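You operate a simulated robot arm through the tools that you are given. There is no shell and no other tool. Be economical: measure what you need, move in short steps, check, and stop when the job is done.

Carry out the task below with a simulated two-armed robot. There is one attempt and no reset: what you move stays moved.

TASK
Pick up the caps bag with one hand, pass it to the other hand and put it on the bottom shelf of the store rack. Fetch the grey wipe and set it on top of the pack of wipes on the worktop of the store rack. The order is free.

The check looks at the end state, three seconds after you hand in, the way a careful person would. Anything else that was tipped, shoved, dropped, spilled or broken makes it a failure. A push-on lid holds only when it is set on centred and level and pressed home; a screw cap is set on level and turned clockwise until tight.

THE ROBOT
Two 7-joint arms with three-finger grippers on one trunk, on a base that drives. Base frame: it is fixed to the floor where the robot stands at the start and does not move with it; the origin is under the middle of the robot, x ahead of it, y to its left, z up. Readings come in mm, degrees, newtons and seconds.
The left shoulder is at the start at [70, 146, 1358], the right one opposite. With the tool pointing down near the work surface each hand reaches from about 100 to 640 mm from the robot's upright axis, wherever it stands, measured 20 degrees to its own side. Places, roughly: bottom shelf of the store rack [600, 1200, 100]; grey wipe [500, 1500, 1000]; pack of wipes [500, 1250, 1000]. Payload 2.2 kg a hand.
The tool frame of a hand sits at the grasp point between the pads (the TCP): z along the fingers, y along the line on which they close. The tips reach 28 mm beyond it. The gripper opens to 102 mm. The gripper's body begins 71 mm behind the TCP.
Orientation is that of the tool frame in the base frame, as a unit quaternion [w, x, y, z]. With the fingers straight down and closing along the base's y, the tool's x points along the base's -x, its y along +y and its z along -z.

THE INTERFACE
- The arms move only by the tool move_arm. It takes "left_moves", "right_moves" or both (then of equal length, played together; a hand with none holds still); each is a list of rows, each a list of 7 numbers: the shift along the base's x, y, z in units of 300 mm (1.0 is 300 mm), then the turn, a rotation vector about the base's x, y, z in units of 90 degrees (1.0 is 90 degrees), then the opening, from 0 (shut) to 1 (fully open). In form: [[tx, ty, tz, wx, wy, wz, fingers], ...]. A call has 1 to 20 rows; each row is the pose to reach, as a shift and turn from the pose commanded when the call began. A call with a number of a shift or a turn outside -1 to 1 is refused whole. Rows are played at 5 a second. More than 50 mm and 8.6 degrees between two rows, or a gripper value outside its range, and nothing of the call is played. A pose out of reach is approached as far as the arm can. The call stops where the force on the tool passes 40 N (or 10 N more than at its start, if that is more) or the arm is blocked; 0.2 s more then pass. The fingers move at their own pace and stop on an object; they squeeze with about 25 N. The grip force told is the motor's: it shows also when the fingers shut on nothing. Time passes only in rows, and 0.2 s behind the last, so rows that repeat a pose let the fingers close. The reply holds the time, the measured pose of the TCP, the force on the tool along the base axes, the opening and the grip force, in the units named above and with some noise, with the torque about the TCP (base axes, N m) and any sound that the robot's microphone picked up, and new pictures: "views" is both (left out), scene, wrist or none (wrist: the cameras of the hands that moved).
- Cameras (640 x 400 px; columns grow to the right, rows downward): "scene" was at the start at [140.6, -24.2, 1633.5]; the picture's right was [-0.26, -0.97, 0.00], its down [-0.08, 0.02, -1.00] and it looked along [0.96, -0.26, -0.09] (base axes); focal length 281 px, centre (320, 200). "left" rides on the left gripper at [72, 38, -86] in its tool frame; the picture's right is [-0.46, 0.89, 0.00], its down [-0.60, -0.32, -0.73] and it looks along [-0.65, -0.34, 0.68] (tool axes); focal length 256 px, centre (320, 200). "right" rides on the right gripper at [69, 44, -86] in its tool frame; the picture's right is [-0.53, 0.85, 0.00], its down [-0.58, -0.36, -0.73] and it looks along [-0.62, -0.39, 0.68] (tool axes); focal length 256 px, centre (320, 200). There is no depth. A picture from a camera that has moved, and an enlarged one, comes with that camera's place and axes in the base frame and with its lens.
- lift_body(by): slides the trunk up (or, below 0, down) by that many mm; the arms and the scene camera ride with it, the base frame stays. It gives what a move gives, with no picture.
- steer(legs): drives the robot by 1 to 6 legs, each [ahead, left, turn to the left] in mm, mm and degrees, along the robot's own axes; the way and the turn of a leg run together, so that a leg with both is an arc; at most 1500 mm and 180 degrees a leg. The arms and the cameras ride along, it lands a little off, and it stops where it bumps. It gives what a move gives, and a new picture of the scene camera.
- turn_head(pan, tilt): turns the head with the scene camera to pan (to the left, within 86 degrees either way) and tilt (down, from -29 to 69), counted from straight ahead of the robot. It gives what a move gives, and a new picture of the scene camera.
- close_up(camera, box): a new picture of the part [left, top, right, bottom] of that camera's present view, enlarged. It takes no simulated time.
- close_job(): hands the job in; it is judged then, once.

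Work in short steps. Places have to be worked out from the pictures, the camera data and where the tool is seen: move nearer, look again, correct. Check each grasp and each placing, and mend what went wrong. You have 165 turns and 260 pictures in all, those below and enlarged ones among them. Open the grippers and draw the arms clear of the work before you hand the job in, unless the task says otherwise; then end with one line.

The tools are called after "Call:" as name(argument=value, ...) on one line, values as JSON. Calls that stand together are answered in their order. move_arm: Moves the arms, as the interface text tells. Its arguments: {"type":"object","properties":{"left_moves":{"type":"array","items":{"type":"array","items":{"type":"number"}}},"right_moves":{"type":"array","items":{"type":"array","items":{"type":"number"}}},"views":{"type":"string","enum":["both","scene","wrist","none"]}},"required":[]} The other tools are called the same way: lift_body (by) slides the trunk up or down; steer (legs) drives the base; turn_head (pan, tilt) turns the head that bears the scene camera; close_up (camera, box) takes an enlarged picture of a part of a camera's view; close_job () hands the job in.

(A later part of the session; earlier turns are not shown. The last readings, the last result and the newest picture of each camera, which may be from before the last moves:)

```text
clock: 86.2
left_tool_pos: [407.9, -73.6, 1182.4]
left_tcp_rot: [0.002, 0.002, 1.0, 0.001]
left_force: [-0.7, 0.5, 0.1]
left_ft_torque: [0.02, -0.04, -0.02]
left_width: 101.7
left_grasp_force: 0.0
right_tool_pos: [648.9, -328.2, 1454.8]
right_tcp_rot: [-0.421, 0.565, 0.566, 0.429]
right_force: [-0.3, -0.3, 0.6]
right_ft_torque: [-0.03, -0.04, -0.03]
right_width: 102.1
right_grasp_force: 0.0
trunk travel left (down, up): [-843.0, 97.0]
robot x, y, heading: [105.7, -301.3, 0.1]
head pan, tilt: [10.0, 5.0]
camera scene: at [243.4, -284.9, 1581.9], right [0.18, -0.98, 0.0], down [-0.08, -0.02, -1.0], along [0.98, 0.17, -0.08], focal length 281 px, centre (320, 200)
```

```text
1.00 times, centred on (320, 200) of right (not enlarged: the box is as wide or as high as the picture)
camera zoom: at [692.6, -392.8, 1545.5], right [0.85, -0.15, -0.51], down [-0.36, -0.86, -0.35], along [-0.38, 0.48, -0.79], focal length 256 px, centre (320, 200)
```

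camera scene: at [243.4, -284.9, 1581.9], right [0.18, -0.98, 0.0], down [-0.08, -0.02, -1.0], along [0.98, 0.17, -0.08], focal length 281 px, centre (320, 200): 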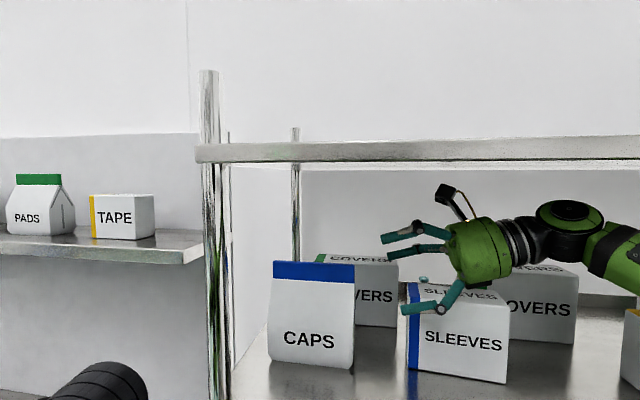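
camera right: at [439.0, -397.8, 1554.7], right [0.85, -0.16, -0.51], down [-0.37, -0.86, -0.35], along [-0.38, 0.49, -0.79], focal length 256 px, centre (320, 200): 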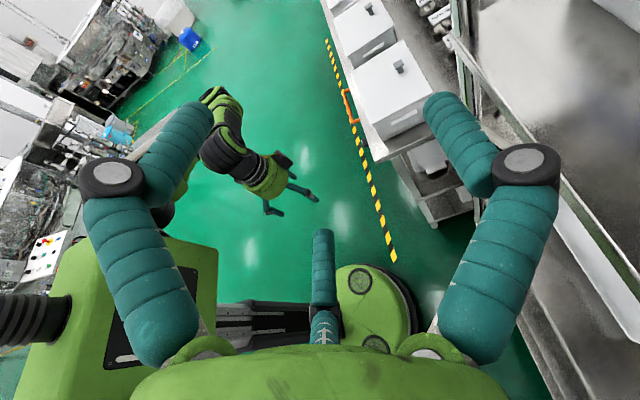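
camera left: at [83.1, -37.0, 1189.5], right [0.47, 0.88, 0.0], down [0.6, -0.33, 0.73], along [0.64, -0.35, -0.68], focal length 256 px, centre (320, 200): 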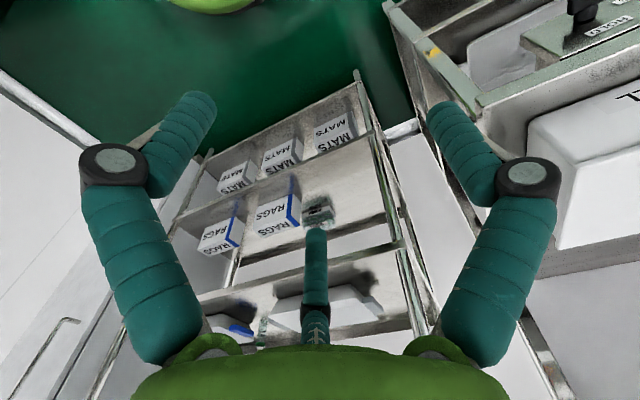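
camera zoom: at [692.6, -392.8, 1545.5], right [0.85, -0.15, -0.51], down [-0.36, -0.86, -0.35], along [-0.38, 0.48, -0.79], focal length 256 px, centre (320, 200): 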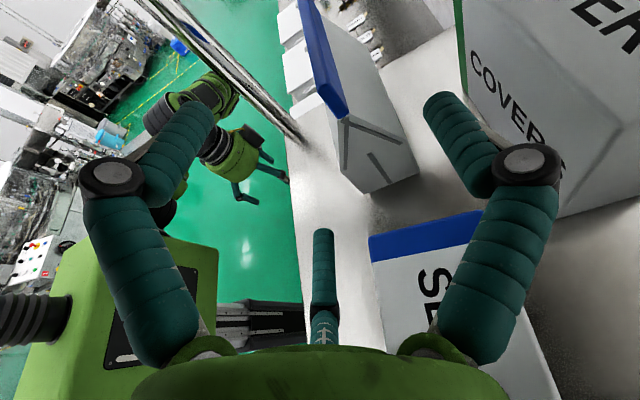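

The wrist view pins the ridge at x≈665 (about 12 mm thick), right end y≈-274, top z≈1444. I shift 16 mm forward, then check whether the arm follows before moving in from the right.

Call:
move_arm(right_moves=[[0.025, 0, 0, 0, 0, 0, 0.75], [0.053, 0, 0, 0, 0, 0, 0.75], [0.053, 0.05, -0.01, 0, 0, 0, 0.75]], views="wrist")

```text
clock: 87.0
left_tool_pos: [411.4, -74.1, 1181.2]
left_tcp_rot: [-0.002, 0.001, 1.0, 0.001]
left_force: [0.4, 0.4, 0.6]
left_ft_torque: [0.02, 0.0, -0.03]
left_width: 102.1
left_grasp_force: 0.0
right_tool_pos: [656.1, -324.1, 1448.7]
right_tcp_rot: [-0.421, 0.567, 0.565, 0.426]
right_force: [0.5, -0.3, -0.6]
right_ft_torque: [-0.01, 0.05, 0.03]
right_width: 76.8
right_grasp_force: 0.1
right hand out of reach, approached as far as the arm can: row 1, 2, 3
trunk travel left (down, up): [-843.0, 97.0]
robot x, y, heading: [105.9, -302.7, -0.0]
head pan, tilt: [10.0, 5.0]
camera right: at [698.6, -388.9, 1539.7], right [0.85, -0.16, -0.51], down [-0.37, -0.86, -0.35], along [-0.38, 0.48, -0.79], focal length 256 px, centre (320, 200)
```

right: 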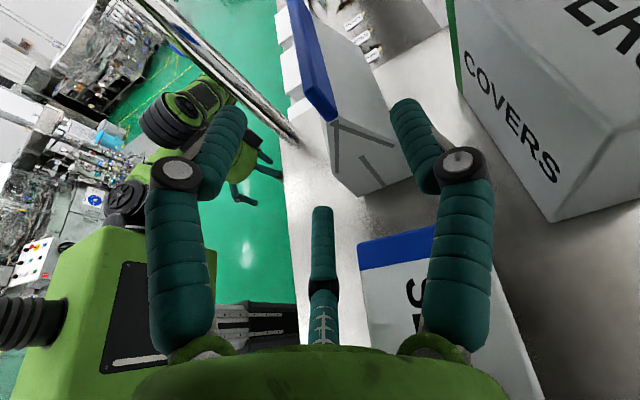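

The arm is at its forward limit; I nudge the base ahead 9 mm, lower the trunk 18 mm, then slide the hand +y alone.

Call:
steer(legs=[[9, 0, 0]])

Call:
move_arm(right_moves=[[0, 0.06, 0, 0, 0, 0, 0.75], [0, 0.12, 0, 0, 0, 0, 0.75]], views="wrist")

```text
clock: 87.8
left_tool_pos: [416.8, -73.5, 1182.2]
left_tcp_rot: [0.001, 0.002, 1.0, 0.002]
left_force: [-0.6, 0.2, 0.9]
left_ft_torque: [-0.01, -0.05, 0.01]
left_width: 101.8
left_grasp_force: 0.0
right_tool_pos: [660.9, -324.4, 1451.1]
right_tcp_rot: [-0.421, 0.566, 0.566, 0.428]
right_force: [-0.5, -0.1, -0.4]
right_ft_torque: [-0.01, 0.0, -0.02]
right_width: 76.7
right_grasp_force: 0.0
trunk travel left (down, up): [-843.0, 97.0]
robot x, y, heading: [113.5, -299.3, 0.2]
head pan, tilt: [10.0, 5.0]
camera scene: at [254.3, -284.9, 1581.7], right [0.18, -0.98, 0.0], down [-0.08, -0.02, -1.0], along [0.98, 0.17, -0.09], focal length 281 px, centre (320, 200)
```

scene: 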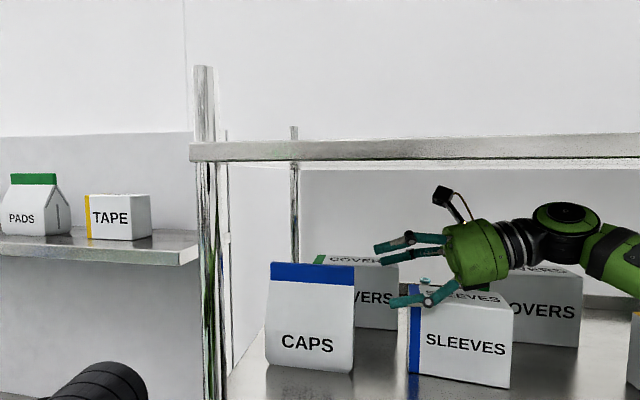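

```text
clock: 88.4
left_tool_pos: [417.5, -72.5, 1182.2]
left_tcp_rot: [0.0, 0.002, 1.0, 0.001]
left_force: [0.9, 0.7, 0.4]
left_ft_torque: [-0.02, -0.01, -0.03]
left_width: 102.0
left_grasp_force: 0.0
right_tool_pos: [647.7, -299.3, 1447.6]
right_tcp_rot: [-0.42, 0.565, 0.565, 0.43]
right_force: [1.5, -1.2, 7.0]
right_ft_torque: [-0.61, -0.2, 0.17]
right_width: 76.5
right_grasp_force: 0.0
right hand out of reach, approached as far as the arm can: row 1, 2
trunk travel left (down, up): [-843.0, 97.0]
robot x, y, heading: [115.4, -299.0, 0.0]
head pan, tilt: [10.0, 5.0]
camera right: at [689.7, -363.7, 1537.4], right [0.85, -0.16, -0.5], down [-0.37, -0.86, -0.36], along [-0.38, 0.49, -0.79], focal length 256 px, centre (320, 200)
```

right: 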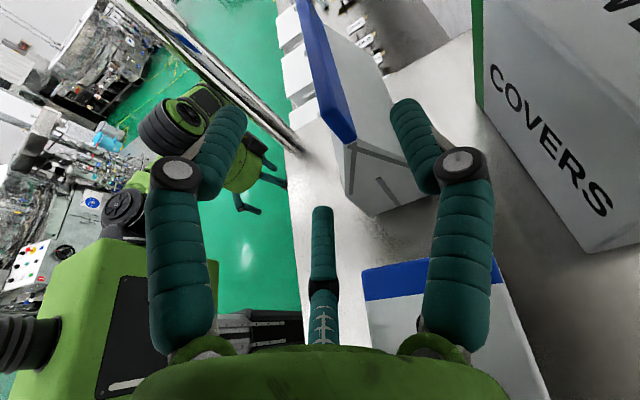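

Contact: 7 N upward about 87 mm behind the TCP — the gripper body touches the SLEEVES top. I raise the trunk 14 mm at once and check.

Call:
lift_body(by=14)

Call:
close_up(camera="scene", box=[240, 180, 640, 400])

```text
clock: 89.0
left_tool_pos: [419.3, -72.1, 1196.5]
left_tcp_rot: [-0.001, 0.002, 1.0, 0.001]
left_force: [0.2, -0.7, -0.5]
left_ft_torque: [-0.02, 0.0, 0.0]
left_width: 102.2
left_grasp_force: 0.0
right_tool_pos: [647.5, -298.2, 1458.2]
right_tcp_rot: [-0.421, 0.566, 0.566, 0.427]
right_force: [-0.3, 0.1, -0.1]
right_ft_torque: [0.03, 0.01, -0.01]
right_width: 76.3
right_grasp_force: 0.1
trunk travel left (down, up): [-857.0, 83.0]
robot x, y, heading: [113.5, -298.9, -0.1]
head pan, tilt: [10.0, 5.0]
```

```text
1.60 times, centred on (440, 290) of scene
camera zoom: at [255.9, -285.0, 1595.6], right [0.18, -0.98, 0.0], down [-0.08, -0.02, -1.0], along [0.98, 0.17, -0.09], focal length 449 px, centre (128, 56)
```

zoom: 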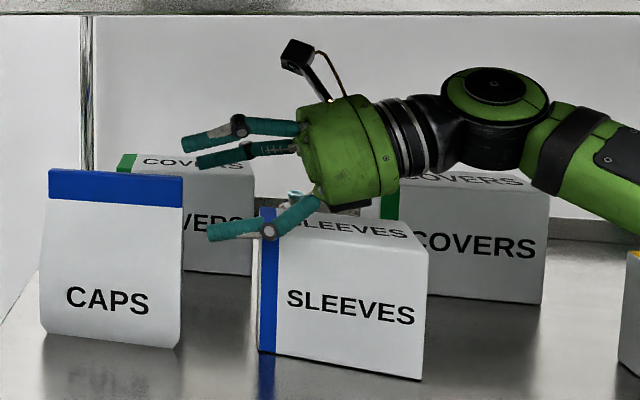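

Free again, but SLEEVES seems to have been dragged ~8 mm toward the bag; I'll check and restore it afterwards. Now I slide in with the base: 17 mm ahead, 88 mm left.

Call:
steer(legs=[[17, 0, 0], [0, 60, 0]])

Call:
close_up(camera="right", box=[0, 0, 640, 400])

```text
clock: 90.3
left_tool_pos: [435.1, -23.2, 1197.2]
left_tcp_rot: [-0.002, 0.001, 1.0, 0.005]
left_force: [0.3, -0.8, 1.3]
left_ft_torque: [0.11, -0.03, 0.0]
left_width: 102.0
left_grasp_force: 0.1
right_tool_pos: [665.0, -251.3, 1459.6]
right_tcp_rot: [-0.422, 0.566, 0.562, 0.432]
right_force: [-0.5, -2.2, 0.5]
right_ft_torque: [0.07, -0.01, -0.02]
right_width: 76.5
right_grasp_force: 0.1
trunk travel left (down, up): [-857.0, 83.0]
robot x, y, heading: [130.0, -240.3, -0.0]
head pan, tilt: [10.0, 5.0]
camera scene: at [272.5, -237.9, 1595.7], right [0.17, -0.98, -0.01], down [-0.08, -0.01, -1.0], along [0.98, 0.17, -0.08], focal length 281 px, centre (320, 200)
```

scene: 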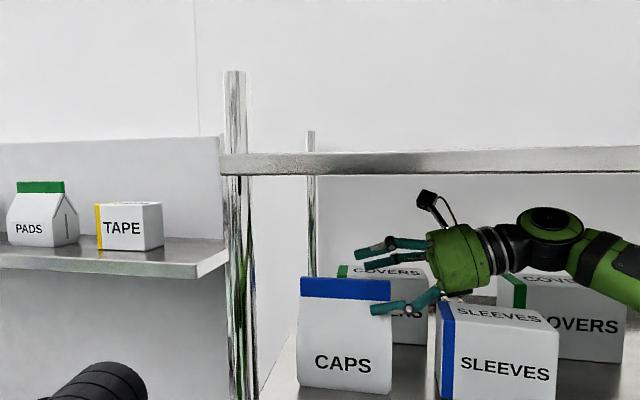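

```text
1.00 times, centred on (320, 200) of right (not enlarged: the box is as wide or as high as the picture)
camera zoom: at [707.7, -316.7, 1549.1], right [0.85, -0.15, -0.51], down [-0.37, -0.86, -0.36], along [-0.38, 0.49, -0.78], focal length 256 px, centre (320, 200)
```

zoom: 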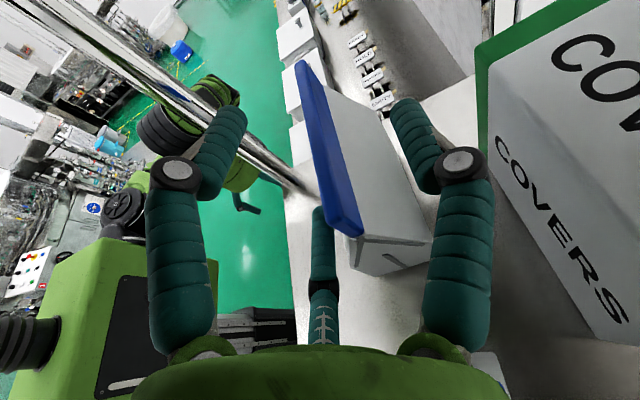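

Fingers are about to straddle the ridge (centre ≈[662,-201]). Slide another 42 mm left.

Call:
steer(legs=[[0, 42, 0]])

Call:
close_up(camera="right", box=[0, 0, 640, 400])

```text
clock: 91.2
left_tool_pos: [436.6, 20.5, 1196.3]
left_tcp_rot: [-0.001, 0.002, 1.0, 0.003]
left_force: [-1.0, -0.3, -0.2]
left_ft_torque: [0.06, -0.02, -0.01]
left_width: 101.9
left_grasp_force: 0.1
right_tool_pos: [666.9, -208.7, 1459.0]
right_tcp_rot: [-0.421, 0.567, 0.561, 0.432]
right_force: [-0.1, -1.8, 0.6]
right_ft_torque: [0.06, -0.01, 0.0]
right_width: 76.6
right_grasp_force: 0.0
trunk travel left (down, up): [-857.0, 83.0]
robot x, y, heading: [132.9, -201.0, 0.0]
head pan, tilt: [10.0, 5.0]
camera scene: at [274.0, -193.4, 1595.5], right [0.17, -0.98, -0.01], down [-0.09, -0.01, -1.0], along [0.98, 0.17, -0.09], focal length 281 px, centre (320, 200)
```

scene: 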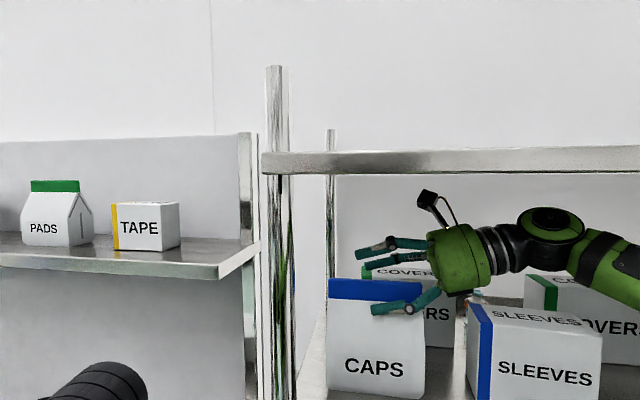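

```text
1.00 times, centred on (320, 200) of right (not enlarged: the box is as wide or as high as the picture)
camera zoom: at [709.5, -273.3, 1548.7], right [0.85, -0.16, -0.51], down [-0.37, -0.86, -0.36], along [-0.38, 0.49, -0.78], focal length 256 px, centre (320, 200)
```

zoom: 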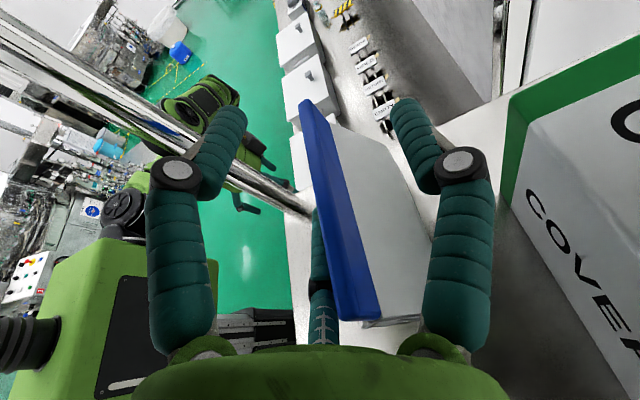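

Straddling the ridge: TCP [667,-209,1459]. I lower the trunk in two small steps, watching the force.

Call:
lift_body(by=-14)

Call:
lift_body(by=-7)

Call:
close_up(camera="scene", box=[300, 160, 640, 372])

```text
clock: 91.8
left_tool_pos: [437.9, 25.1, 1182.3]
left_tcp_rot: [-0.001, 0.002, 1.0, 0.001]
left_force: [0.3, -0.3, -0.3]
left_ft_torque: [-0.02, 0.04, 0.02]
left_width: 102.0
left_grasp_force: 0.0
right_tool_pos: [668.4, -203.1, 1445.2]
right_tcp_rot: [-0.42, 0.568, 0.562, 0.43]
right_force: [-0.5, 0.0, 0.7]
right_ft_torque: [-0.01, 0.04, 0.01]
right_width: 76.4
right_grasp_force: 0.0
trunk travel left (down, up): [-843.0, 97.0]
robot x, y, heading: [130.6, -203.9, -0.2]
head pan, tilt: [10.0, 5.0]
```

```text
clock: 92.4
left_tool_pos: [435.4, 25.8, 1174.2]
left_tcp_rot: [-0.001, 0.002, 1.0, 0.001]
left_force: [0.3, 0.3, -0.3]
left_ft_torque: [-0.01, 0.01, 0.0]
left_width: 102.1
left_grasp_force: 0.0
right_tool_pos: [667.3, -199.3, 1437.0]
right_tcp_rot: [-0.421, 0.567, 0.564, 0.429]
right_force: [-0.3, -0.4, -0.7]
right_ft_torque: [-0.01, 0.01, 0.04]
right_width: 76.1
right_grasp_force: 0.0
trunk travel left (down, up): [-836.0, 104.0]
robot x, y, heading: [134.2, -199.8, 0.0]
head pan, tilt: [10.0, 5.0]
```

```text
1.88 times, centred on (470, 266) of scene
camera zoom: at [274.1, -185.2, 1574.4], right [0.17, -0.98, 0.0], down [-0.09, -0.01, -1.0], along [0.98, 0.17, -0.09], focal length 528 px, centre (38, 76)
```

zoom: 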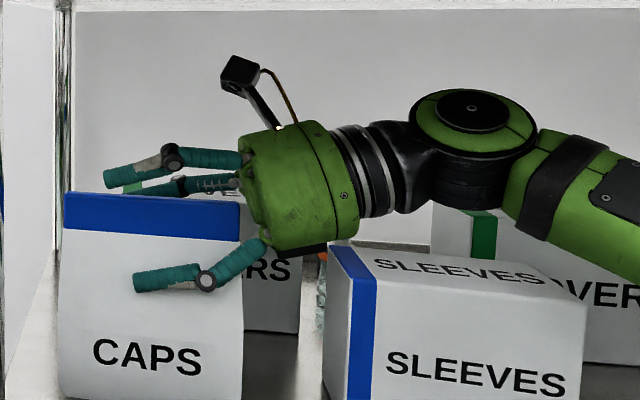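

No contact so far. Close on the ridge.

Call:
move_arm(right_moves=[[0, 0, 0, 0, 0, 0, 0.5], [0, 0, 0, 0, 0, 0, 0.2], [0, 0, 0, 0, 0, 0, 0], [0, 0, 0, 0, 0, 0, 0]])

```text
clock: 93.4
left_tool_pos: [435.0, 26.9, 1174.9]
left_tcp_rot: [-0.001, 0.003, 1.0, 0.001]
left_force: [-0.3, 0.0, 0.2]
left_ft_torque: [0.0, -0.02, 0.02]
left_width: 102.1
left_grasp_force: 0.0
right_tool_pos: [666.7, -200.4, 1438.4]
right_tcp_rot: [-0.42, 0.567, 0.562, 0.431]
right_force: [2.1, 0.9, 8.4]
right_ft_torque: [0.57, -0.22, -0.11]
right_width: 18.4
right_grasp_force: 25.3
trunk travel left (down, up): [-836.0, 104.0]
robot x, y, heading: [133.7, -201.8, -0.1]
head pan, tilt: [10.0, 5.0]
camera scene: at [273.3, -184.5, 1574.6], right [0.17, -0.98, 0.0], down [-0.09, -0.02, -1.0], along [0.98, 0.17, -0.09], focal length 281 px, centre (320, 200)
camera right: at [708.7, -265.3, 1529.9], right [0.85, -0.16, -0.51], down [-0.37, -0.86, -0.36], along [-0.38, 0.49, -0.79], focal length 256 px, centre (320, 200)
```

scene: 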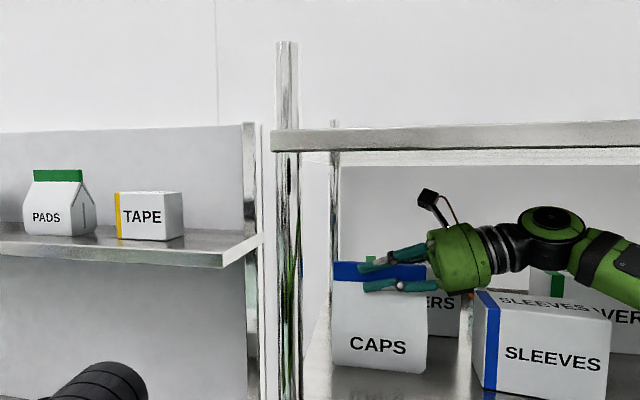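
right: 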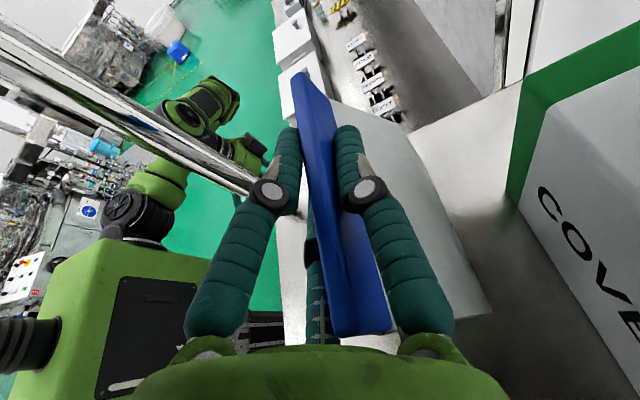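

Gripped (18 mm, 25 N). Lift 20 mm with the trunk and check the hold.

Call:
lift_body(by=20)

Call:
close_up(camera="scene", box=[260, 160, 640, 400])

```text
clock: 94.1
left_tool_pos: [435.9, 26.6, 1195.2]
left_tcp_rot: [0.0, 0.002, 1.0, 0.001]
left_force: [-0.9, -0.5, 0.6]
left_ft_torque: [0.02, -0.05, -0.01]
left_width: 102.0
left_grasp_force: 0.0
right_tool_pos: [665.3, -200.2, 1456.5]
right_tcp_rot: [-0.421, 0.567, 0.564, 0.429]
right_force: [-0.1, -0.4, -2.0]
right_ft_torque: [0.02, 0.03, 0.0]
right_width: 18.5
right_grasp_force: 24.2
trunk travel left (down, up): [-856.0, 84.0]
robot x, y, heading: [131.3, -200.6, -0.1]
head pan, tilt: [10.0, 5.0]
```

```text
1.67 times, centred on (450, 280) of scene
camera zoom: at [273.3, -184.8, 1594.5], right [0.17, -0.98, 0.0], down [-0.09, -0.02, -1.0], along [0.98, 0.17, -0.09], focal length 468 px, centre (103, 67)
```

zoom: 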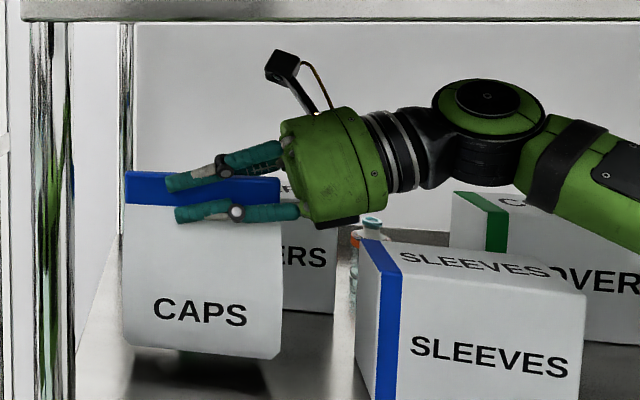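

Bag is held and clear of the shelf. Back straight out, drifting slightly right to clear the left post.

Call:
steer(legs=[[-60, -6, 0], [-300, -6, 0]])

```text
clock: 96.7
left_tool_pos: [79.5, 13.8, 1194.4]
left_tcp_rot: [-0.002, 0.002, 1.0, 0.0]
left_force: [0.0, -0.1, -1.0]
left_ft_torque: [0.0, 0.01, 0.0]
left_width: 102.1
left_grasp_force: 0.0
right_tool_pos: [310.9, -211.7, 1456.8]
right_tcp_rot: [-0.421, 0.568, 0.563, 0.428]
right_force: [0.3, 0.4, -1.4]
right_ft_torque: [0.01, 0.03, -0.01]
right_width: 18.4
right_grasp_force: 24.6
trunk travel left (down, up): [-856.0, 84.0]
robot x, y, heading: [-225.1, -211.0, -0.0]
head pan, tilt: [10.0, 5.0]
camera scene: at [-81.9, -197.0, 1594.1], right [0.18, -0.98, 0.0], down [-0.09, -0.02, -1.0], along [0.98, 0.17, -0.09], focal length 281 px, centre (320, 200)
```

scene: 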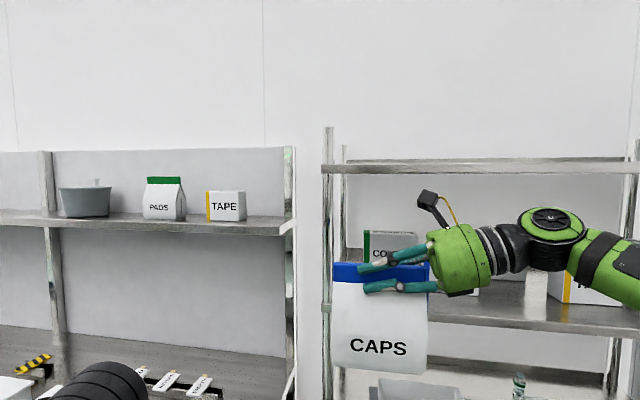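

Bag is out and stable. Now the hand-over: I draw the right hand back 80 mm and turn the left hand so its fingers point −y, staged to the left of the bag.

Call:
move_arm(left_moves=[[0.0, 0.02, 0.06, -0.0513, 0.0513, 0.0513, 1], [0.0, 0.04, 0.12, -0.1027, 0.1027, 0.1027, 1], [0.02, 0.06, 0.18, -0.154, 0.154, 0.154, 1], [0.04, 0.08, 0.24, -0.2053, 0.2053, 0.2053, 1], [0.06, 0.1, 0.3, -0.2567, 0.2567, 0.2567, 1], [0.09, 0.12, 0.34, -0.308, 0.308, 0.308, 1], [0.12, 0.14, 0.38, -0.3593, 0.3593, 0.3593, 1], [0.15, 0.16, 0.42, -0.4107, 0.4107, 0.4107, 1], [0.18, 0.17, 0.45, -0.462, 0.462, 0.462, 1], [0.21, 0.17, 0.48, -0.5133, 0.5133, 0.5133, 1], [0.24, 0.17, 0.51, -0.5647, 0.5647, 0.5647, 1], [0.27, 0.17, 0.54, -0.616, 0.616, 0.616, 1], [0.3, 0.17, 0.55, -0.6673, 0.6673, 0.6673, 1], [0.33, 0.17, 0.56, -0.7187, 0.7187, 0.7187, 1], [0.36, 0.17, 0.57, -0.77, 0.77, 0.77, 1]], right_moves=[[-0.02, 0, 0, 0, 0, 0, 0], [-0.04, 0, 0, 0, 0, 0, 0], [-0.06, 0, 0, 0, 0, 0, 0], [-0.08, 0, 0, 0, 0, 0, 0], [-0.1, 0, 0, 0, 0, 0, 0], [-0.12, 0, 0, 0, 0, 0, 0], [-0.14, 0, 0, 0, 0, 0, 0], [-0.16, 0, 0, 0, 0, 0, 0], [-0.18, 0, 0, 0, 0, 0, 0], [-0.2, 0, 0, 0, 0, 0, 0], [-0.22, 0, 0, 0, 0, 0, 0], [-0.24, 0, 0, 0, 0, 0, 0], [-0.26, 0, 0, 0, 0, 0, 0], [-0.27, 0, 0, 0, 0, 0, 0], [-0.27, 0, 0, 0, 0, 0, 0]])

```text
clock: 99.9
left_tool_pos: [186.0, 64.7, 1367.0]
left_tcp_rot: [0.501, 0.498, -0.499, 0.502]
left_force: [-0.4, 0.2, 0.7]
left_ft_torque: [-0.02, 0.02, -0.02]
left_width: 102.1
left_grasp_force: 0.1
right_tool_pos: [226.6, -212.4, 1457.6]
right_tcp_rot: [-0.42, 0.567, 0.564, 0.428]
right_force: [0.1, 0.7, -1.5]
right_ft_torque: [0.0, 0.0, 0.03]
right_width: 18.6
right_grasp_force: 25.1
trunk travel left (down, up): [-856.0, 84.0]
robot x, y, heading: [-224.7, -215.1, 0.1]
head pan, tilt: [10.0, 5.0]
camera scene: at [-85.0, -196.7, 1594.4], right [0.18, -0.98, 0.0], down [-0.09, -0.02, -1.0], along [0.98, 0.17, -0.09], focal length 281 px, centre (320, 200)
camera right: at [269.5, -276.4, 1548.2], right [0.85, -0.16, -0.51], down [-0.37, -0.86, -0.35], along [-0.38, 0.49, -0.79], focal length 256 px, centre (320, 200)
camera left: at [148.0, 151.7, 1437.8], right [-0.88, 0.0, -0.47], down [0.32, 0.73, -0.61], along [0.34, -0.68, -0.64], focal length 256 px, centre (320, 200)
```

scene: 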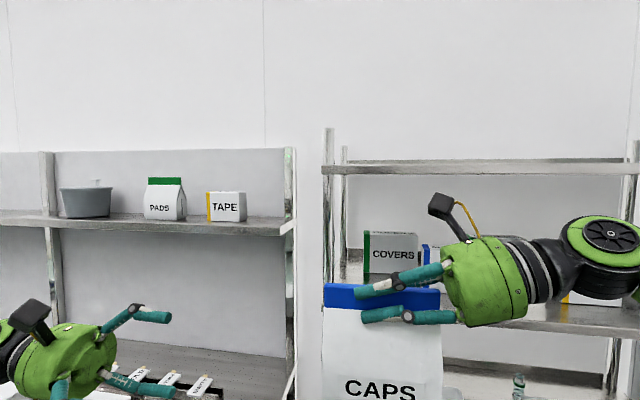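
right: 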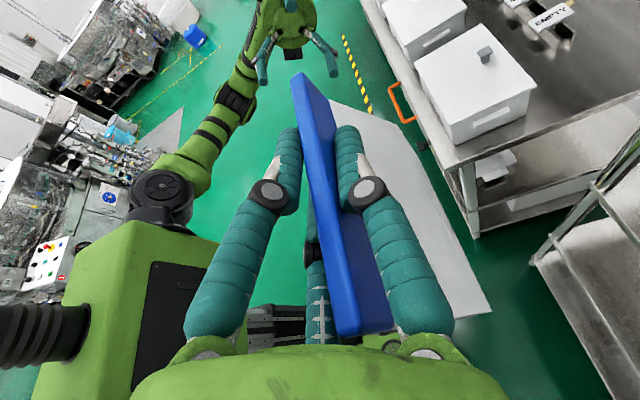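
left: 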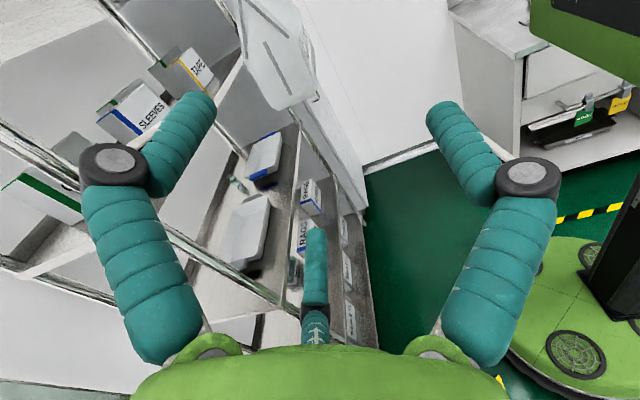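

The left hand took the pose. I look closer at the bag's near end from the left camera.

Call:
close_up(camera="left", box=[200, 0, 360, 120])

Call:
turn_head(pan=5, tilt=25)

```text
3.33 times, centred on (280, 60) of left
camera zoom: at [148.0, 151.7, 1437.8], right [-0.88, 0.0, -0.47], down [0.32, 0.73, -0.61], along [0.34, -0.68, -0.64], focal length 853 px, centre (453, 667)
```

zoom: 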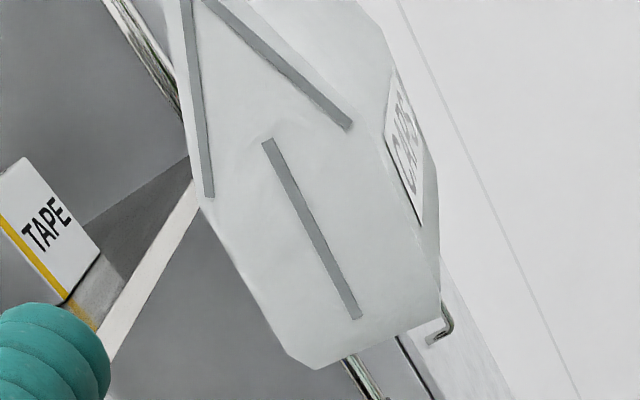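

```text
clock: 100.7
left_tool_pos: [185.2, 65.6, 1365.5]
left_tcp_rot: [0.499, 0.498, -0.501, 0.502]
left_force: [-0.7, 0.5, 0.7]
left_ft_torque: [-0.02, 0.0, 0.0]
left_width: 102.1
left_grasp_force: 0.2
right_tool_pos: [227.7, -213.0, 1457.1]
right_tcp_rot: [-0.42, 0.568, 0.564, 0.428]
right_force: [-0.7, 0.8, -1.5]
right_ft_torque: [0.02, 0.01, 0.0]
right_width: 18.3
right_grasp_force: 25.1
trunk travel left (down, up): [-856.0, 84.0]
robot x, y, heading: [-229.5, -212.0, -0.2]
head pan, tilt: [5.0, 25.0]
camera scene: at [-83.4, -205.0, 1562.0], right [0.09, -1.0, 0.0], down [-0.42, -0.04, -0.91], along [0.9, 0.08, -0.42], focal length 281 px, centre (320, 200)
```

scene: 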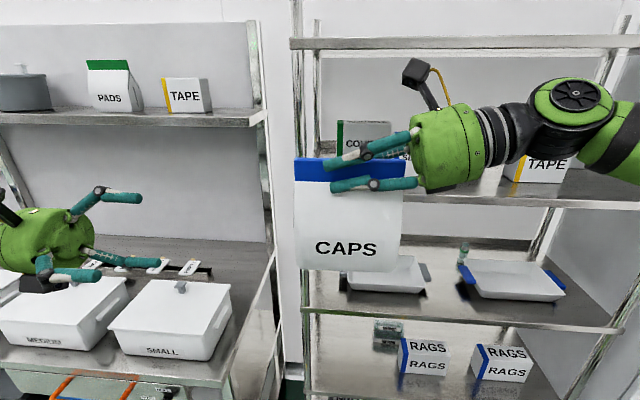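

Body of the bag: x≈200–268 (centre ≈235), bottom z≈1327, near end y≈-148. I pitch the left hand 25° down and stage it just left of the bag.

Call:
move_arm(left_moves=[[0.08, -0.08, 0.02, 0.06, 0, 0, 1], [0.167, -0.17, 0.02, 0.12, 0, 0, 1], [0.167, -0.3, 0.02, 0.18, 0, 0, 1], [0.167, -0.42, 0.02, 0.24, 0, 0, 1], [0.167, -0.533, 0.02, 0.278, 0, 0, 1]])

```text
clock: 101.9
left_tool_pos: [237.8, -97.9, 1372.6]
left_tcp_rot: [-0.379, -0.596, 0.598, -0.379]
left_force: [0.9, 0.3, 0.0]
left_ft_torque: [-0.02, -0.04, 0.01]
left_width: 102.1
left_grasp_force: 0.1
right_tool_pos: [228.9, -215.4, 1457.5]
right_tcp_rot: [-0.421, 0.567, 0.562, 0.43]
right_force: [0.1, -0.2, -0.6]
right_ft_torque: [0.02, 0.01, 0.02]
right_width: 17.8
right_grasp_force: 24.6
trunk travel left (down, up): [-856.0, 84.0]
robot x, y, heading: [-226.9, -212.1, -0.0]
head pan, tilt: [5.0, 25.0]
camera scene: at [-81.9, -207.6, 1561.8], right [0.09, -1.0, 0.0], down [-0.42, -0.04, -0.91], along [0.9, 0.08, -0.42], focal length 281 px, centre (320, 200)
camera left: at [200.4, -49.7, 1473.6], right [-0.88, 0.2, -0.42], down [0.32, 0.92, -0.24], along [0.34, -0.34, -0.88], focal length 256 px, centre (320, 200)
```

scene: 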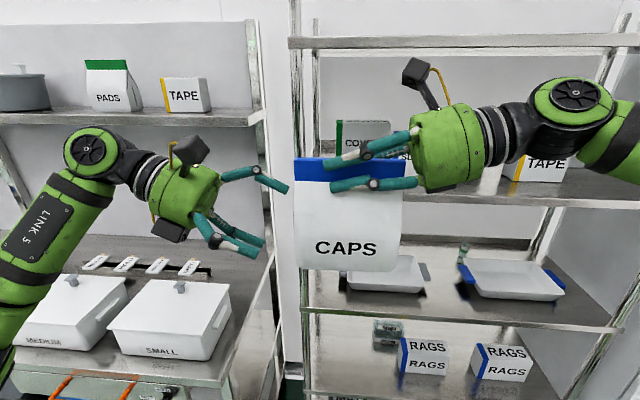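
left: 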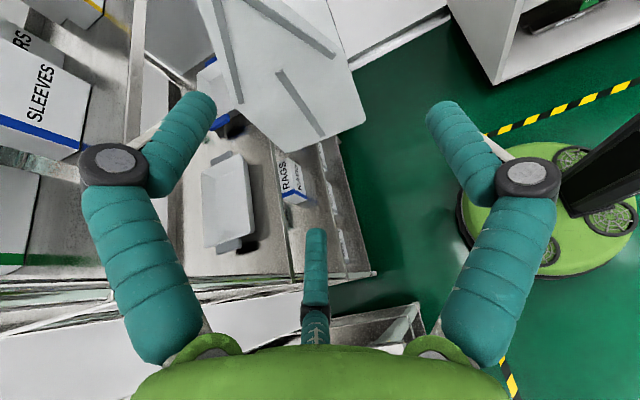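

Bag body spans x≈209–270 between the open left fingers (187–289). I advance the left hand 77 mm in −y to y≈-175.

Call:
move_arm(left_moves=[[0.003, -0.08, 0, 0, 0, 0, 1], [0.006, -0.15, 0, 0, 0, 0, 1], [0.006, -0.21, 0, 0, 0, 0, 1], [0.006, -0.258, 0, 0, 0, 0, 1]])

```text
clock: 102.9
left_tool_pos: [237.3, -172.3, 1369.0]
left_tcp_rot: [-0.38, -0.596, 0.598, -0.378]
left_force: [1.8, 7.6, -11.1]
left_ft_torque: [0.25, 0.2, 0.25]
left_width: 102.1
left_grasp_force: 0.0
right_tool_pos: [228.1, -211.2, 1459.2]
right_tcp_rot: [-0.42, 0.567, 0.562, 0.432]
right_force: [-0.7, -7.5, 9.1]
right_ft_torque: [-0.58, -0.13, -0.27]
right_width: 18.4
right_grasp_force: 24.7
trunk travel left (down, up): [-856.0, 84.0]
robot x, y, heading: [-226.5, -212.8, 0.1]
head pan, tilt: [5.0, 25.0]
camera scene: at [-83.6, -205.3, 1562.0], right [0.09, -1.0, 0.0], down [-0.42, -0.04, -0.91], along [0.9, 0.08, -0.42], focal length 281 px, centre (320, 200)
camera left: at [200.2, -125.2, 1471.6], right [-0.89, 0.2, -0.42], down [0.32, 0.92, -0.24], along [0.34, -0.34, -0.88], focal length 256 px, centre (320, 200)
```

scene: 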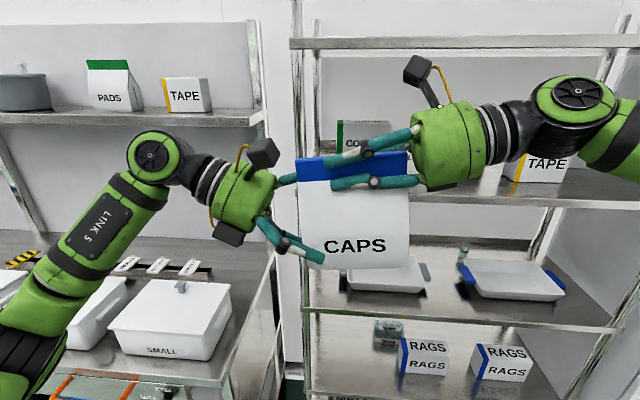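
left: 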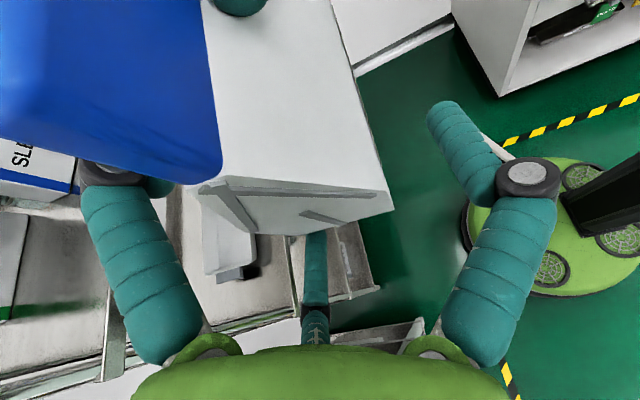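

Contact: the back finger's tip appears to meet the bag's rear edge (bag centre is more like x≈249). I retreat 45 mm, shift 11 mm in +x, and look again.

Call:
move_arm(left_moves=[[0, 0.08, 0, 0, 0, 0, 1], [0, 0.15, 0, 0, 0, 0, 1], [0.037, 0.15, 0, 0, 0, 0, 1]])

Call:
close_up(camera="left", box=[120, 0, 440, 240])

```text
clock: 103.7
left_tool_pos: [249.8, -127.9, 1371.7]
left_tcp_rot: [-0.38, -0.595, 0.597, -0.381]
left_force: [-0.1, -0.6, -0.3]
left_ft_torque: [0.02, 0.01, -0.03]
left_width: 102.2
left_grasp_force: 0.1
right_tool_pos: [227.8, -212.2, 1457.7]
right_tcp_rot: [-0.42, 0.568, 0.562, 0.429]
right_force: [-0.7, 0.2, -1.7]
right_ft_torque: [0.02, 0.02, 0.04]
right_width: 17.8
right_grasp_force: 24.6
trunk travel left (down, up): [-856.0, 84.0]
robot x, y, heading: [-229.3, -215.0, 0.1]
head pan, tilt: [5.0, 25.0]
camera scene: at [-82.5, -206.5, 1561.9], right [0.09, -1.0, 0.0], down [-0.42, -0.04, -0.91], along [0.9, 0.08, -0.42], focal length 281 px, centre (320, 200)
camera left: at [212.0, -80.7, 1473.5], right [-0.88, 0.2, -0.42], down [0.32, 0.92, -0.24], along [0.34, -0.35, -0.87], focal length 256 px, centre (320, 200)
```

scene: 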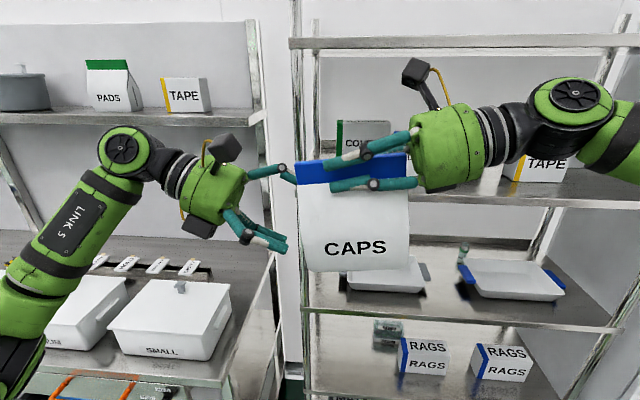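
left: 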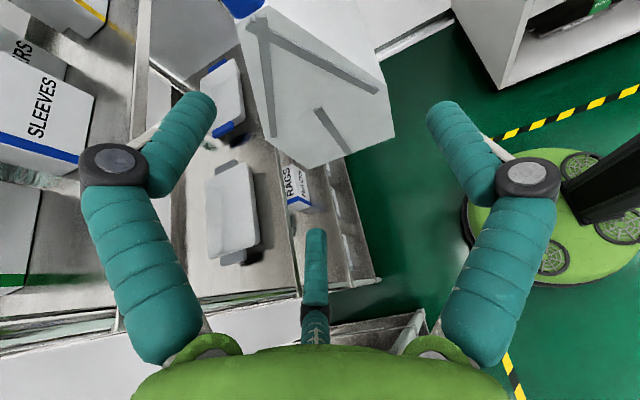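

```text
1.67 times, centred on (280, 120) of left
camera zoom: at [212.0, -80.7, 1473.5], right [-0.88, 0.2, -0.42], down [0.32, 0.92, -0.24], along [0.34, -0.35, -0.87], focal length 427 px, centre (387, 333)
```

zoom: 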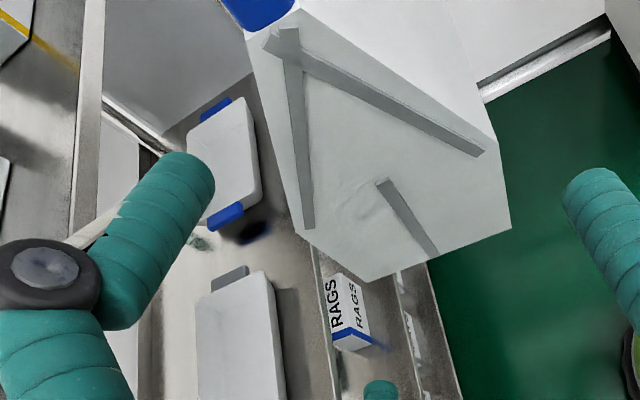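

The contact fits the upper-back finger shape, so the gripper really is three-fingered (thumb in front, two behind). With x≈253 the two rear fingers pass behind the bag's back face (267) and the thumb in front of 211; I advance again there, 6 mm higher.

Call:
move_arm(left_moves=[[0.012, 0, 0.02, 0, 0, 0, 1], [0.012, -0.05, 0.02, 0, 0, 0, 1], [0.012, -0.1, 0.02, 0, 0, 0, 1], [0.012, -0.145, 0.02, 0, 0, 0, 1]])

```text
clock: 104.7
left_tool_pos: [252.3, -171.3, 1378.7]
left_tcp_rot: [-0.38, -0.595, 0.597, -0.381]
left_force: [0.8, -0.8, -0.7]
left_ft_torque: [-0.02, -0.01, -0.02]
left_width: 101.9
left_grasp_force: 0.1
right_tool_pos: [227.7, -212.2, 1457.3]
right_tcp_rot: [-0.42, 0.567, 0.563, 0.429]
right_force: [0.4, 0.0, -1.7]
right_ft_torque: [0.0, 0.02, -0.02]
right_width: 17.8
right_grasp_force: 24.4
trunk travel left (down, up): [-856.0, 84.0]
robot x, y, heading: [-229.1, -212.8, 0.1]
head pan, tilt: [5.0, 25.0]
camera scene: at [-83.6, -205.2, 1562.0], right [0.09, -1.0, 0.0], down [-0.42, -0.04, -0.91], along [0.9, 0.08, -0.42], focal length 281 px, centre (320, 200)
camera left: at [213.9, -123.7, 1479.6], right [-0.88, 0.2, -0.42], down [0.32, 0.92, -0.24], along [0.34, -0.35, -0.87], focal length 256 px, centre (320, 200)
```

scene: 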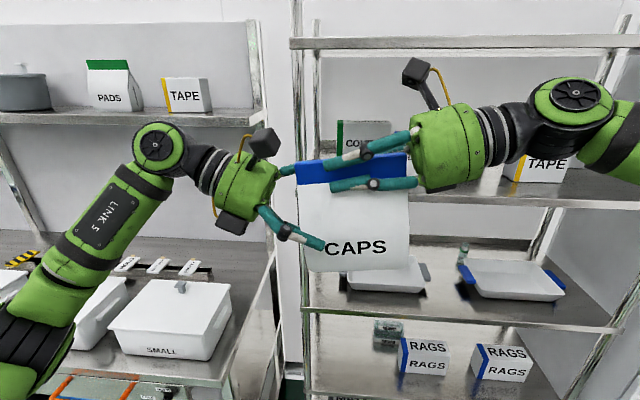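
left: 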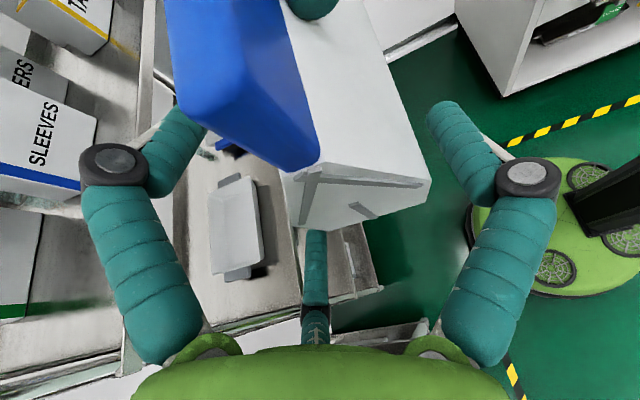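

In position with no contact. Close the left gripper.

Call:
move_arm(left_moves=[[0, 0, 0, 0, 0, 0, 0.8], [0, 0, 0, 0, 0, 0, 0.6], [0, 0, 0, 0, 0, 0, 0.4], [0, 0, 0, 0, 0, 0, 0.4]])

```text
clock: 105.7
left_tool_pos: [252.2, -170.8, 1377.0]
left_tcp_rot: [-0.38, -0.594, 0.598, -0.381]
left_force: [-7.5, 7.0, 0.2]
left_ft_torque: [-0.05, -0.98, -0.18]
left_width: 86.1
left_grasp_force: 25.1
right_tool_pos: [228.3, -211.5, 1456.3]
right_tcp_rot: [-0.42, 0.568, 0.562, 0.43]
right_force: [7.3, -6.3, -2.3]
right_ft_torque: [-0.57, 0.44, -0.28]
right_width: 17.8
right_grasp_force: 25.6
trunk travel left (down, up): [-856.0, 84.0]
robot x, y, heading: [-226.7, -213.4, 0.1]
head pan, tilt: [5.0, 25.0]
camera scene: at [-83.4, -204.9, 1562.0], right [0.09, -1.0, 0.0], down [-0.42, -0.04, -0.91], along [0.9, 0.08, -0.42], focal length 281 px, centre (320, 200)
camera left: at [213.6, -123.2, 1479.8], right [-0.88, 0.2, -0.43], down [0.32, 0.92, -0.24], along [0.34, -0.35, -0.87], focal length 256 px, centre (320, 200)
```

scene: 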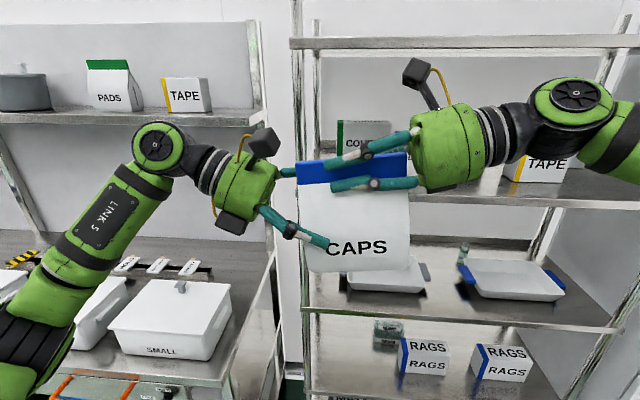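
left: 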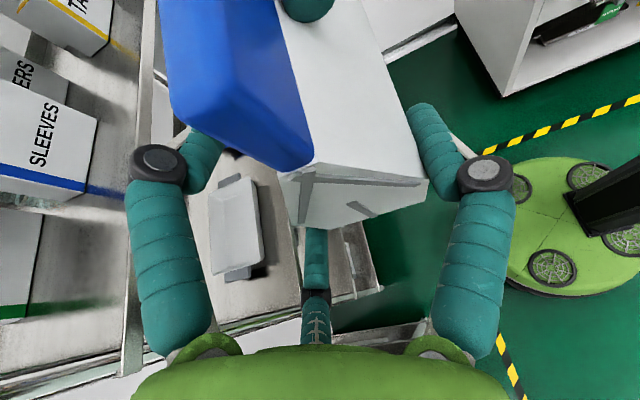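

Left grip holds (86 mm, 25 N) and already carries 7 N of lateral load without slip, several times the bag's weight. I open the right hand gently and watch.

Call:
move_arm(right_moves=[[0, 0, 0, 0, 0, 0, 0.22], [0, 0, 0, 0, 0, 0, 0.25], [0, 0, 0, 0, 0, 0, 0.3], [0, 0, 0, 0, 0, 0, 0.3]])

```text
clock: 106.7
left_tool_pos: [252.3, -171.6, 1377.9]
left_tcp_rot: [-0.38, -0.595, 0.597, -0.381]
left_force: [-5.6, -1.0, 0.3]
left_ft_torque: [0.08, -0.4, -0.23]
left_width: 82.8
left_grasp_force: 25.1
right_tool_pos: [227.9, -210.8, 1457.8]
right_tcp_rot: [-0.42, 0.567, 0.564, 0.429]
right_force: [4.7, 1.2, -2.3]
right_ft_torque: [0.01, 0.03, 0.04]
right_width: 33.9
right_grasp_force: 2.3
trunk travel left (down, up): [-856.0, 84.0]
robot x, y, heading: [-224.3, -214.4, 0.1]
head pan, tilt: [5.0, 25.0]
camera scene: at [-83.4, -204.9, 1562.0], right [0.09, -1.0, 0.0], down [-0.42, -0.04, -0.91], along [0.9, 0.08, -0.42], focal length 281 px, centre (320, 200)
camera right: at [269.7, -276.5, 1548.1], right [0.85, -0.16, -0.51], down [-0.37, -0.86, -0.35], along [-0.38, 0.49, -0.79], focal length 256 px, centre (320, 200)
```

scene: 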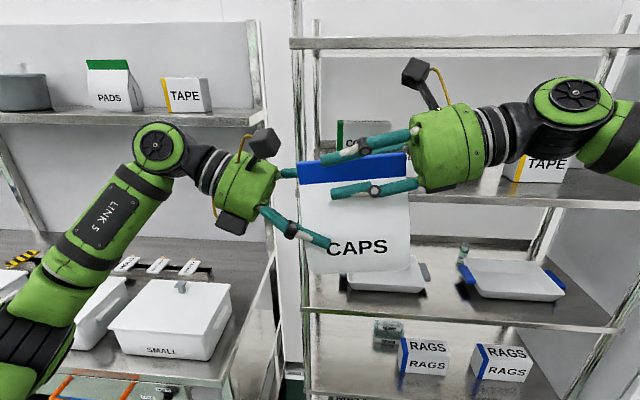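
right: 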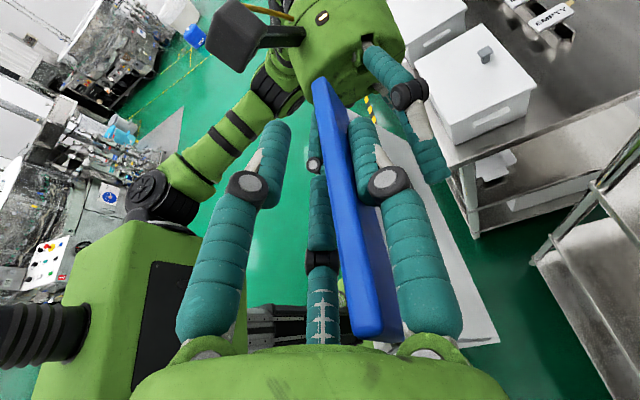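

Bag stays up with the left hand; its ridge still leans on a right finger. Open the right further.

Call:
move_arm(right_moves=[[0, 0, 0, 0, 0, 0, 0.4], [0, 0, 0, 0, 0, 0, 0.5], [0, 0, 0, 0, 0, 0, 0.6], [0, 0, 0, 0, 0, 0, 0.6]])

Call:
close_up(camera="scene", box=[200, 100, 460, 300])

Call:
close_up(camera="left", box=[0, 0, 640, 400])

```text
clock: 107.7
left_tool_pos: [251.8, -171.0, 1378.0]
left_tcp_rot: [-0.38, -0.595, 0.597, -0.381]
left_force: [-3.3, 0.1, -0.6]
left_ft_torque: [0.08, -0.3, -0.3]
left_width: 79.6
left_grasp_force: 24.6
right_tool_pos: [227.4, -212.1, 1457.5]
right_tcp_rot: [-0.421, 0.567, 0.564, 0.429]
right_force: [3.3, -1.0, 1.4]
right_ft_torque: [-0.01, 0.03, 0.15]
right_width: 61.5
right_grasp_force: 0.7
trunk travel left (down, up): [-856.0, 84.0]
robot x, y, heading: [-231.8, -214.6, -0.1]
head pan, tilt: [5.0, 25.0]
camera scene: at [-83.4, -204.9, 1562.0], right [0.09, -1.0, 0.0], down [-0.42, -0.04, -0.91], along [0.9, 0.08, -0.42], focal length 281 px, centre (320, 200)
camera right: at [269.9, -277.0, 1548.3], right [0.85, -0.16, -0.51], down [-0.37, -0.86, -0.35], along [-0.38, 0.49, -0.79], focal length 256 px, centre (320, 200)
```

scene: 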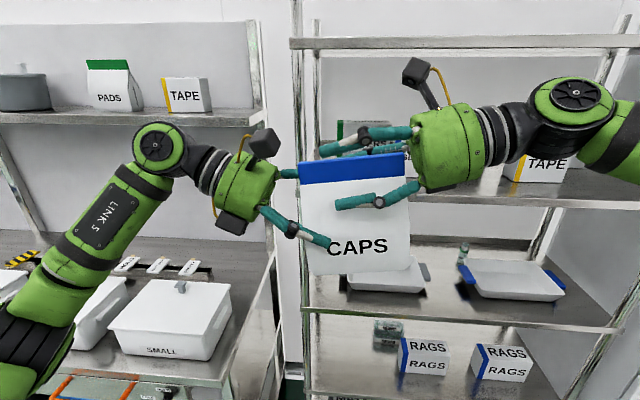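
right: 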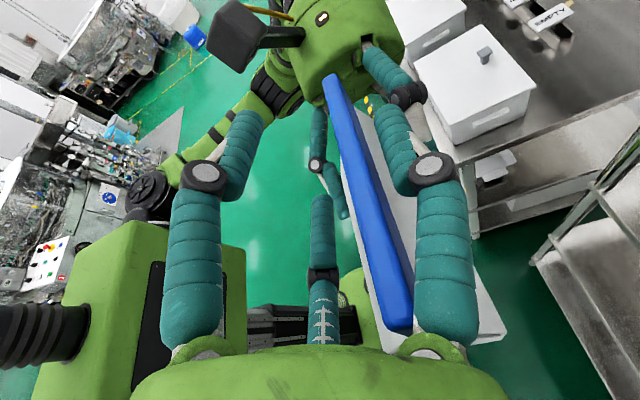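

```text
2.00 times, centred on (330, 200) of scene
camera zoom: at [-83.4, -204.9, 1562.0], right [0.09, -1.0, 0.0], down [-0.42, -0.04, -0.91], along [0.9, 0.08, -0.42], focal length 561 px, centre (300, 200)
```

zoom: 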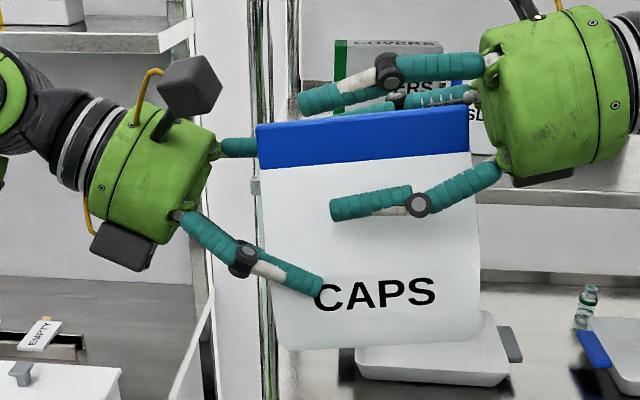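

```text
1.00 times, centred on (320, 200) of left (not enlarged: the box is as wide or as high as the picture)
camera zoom: at [214.1, -123.3, 1479.3], right [-0.88, 0.2, -0.42], down [0.32, 0.92, -0.24], along [0.34, -0.35, -0.87], focal length 256 px, centre (320, 200)
```

zoom: 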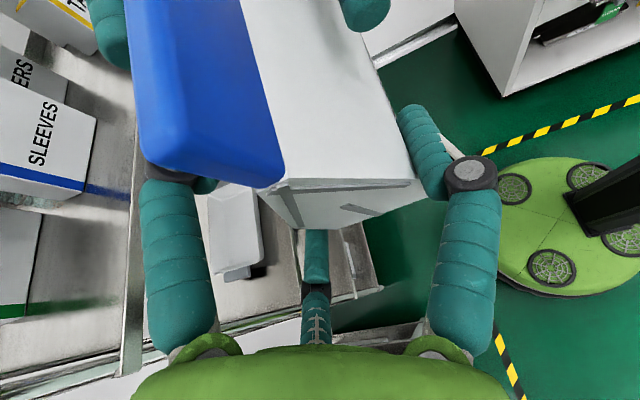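

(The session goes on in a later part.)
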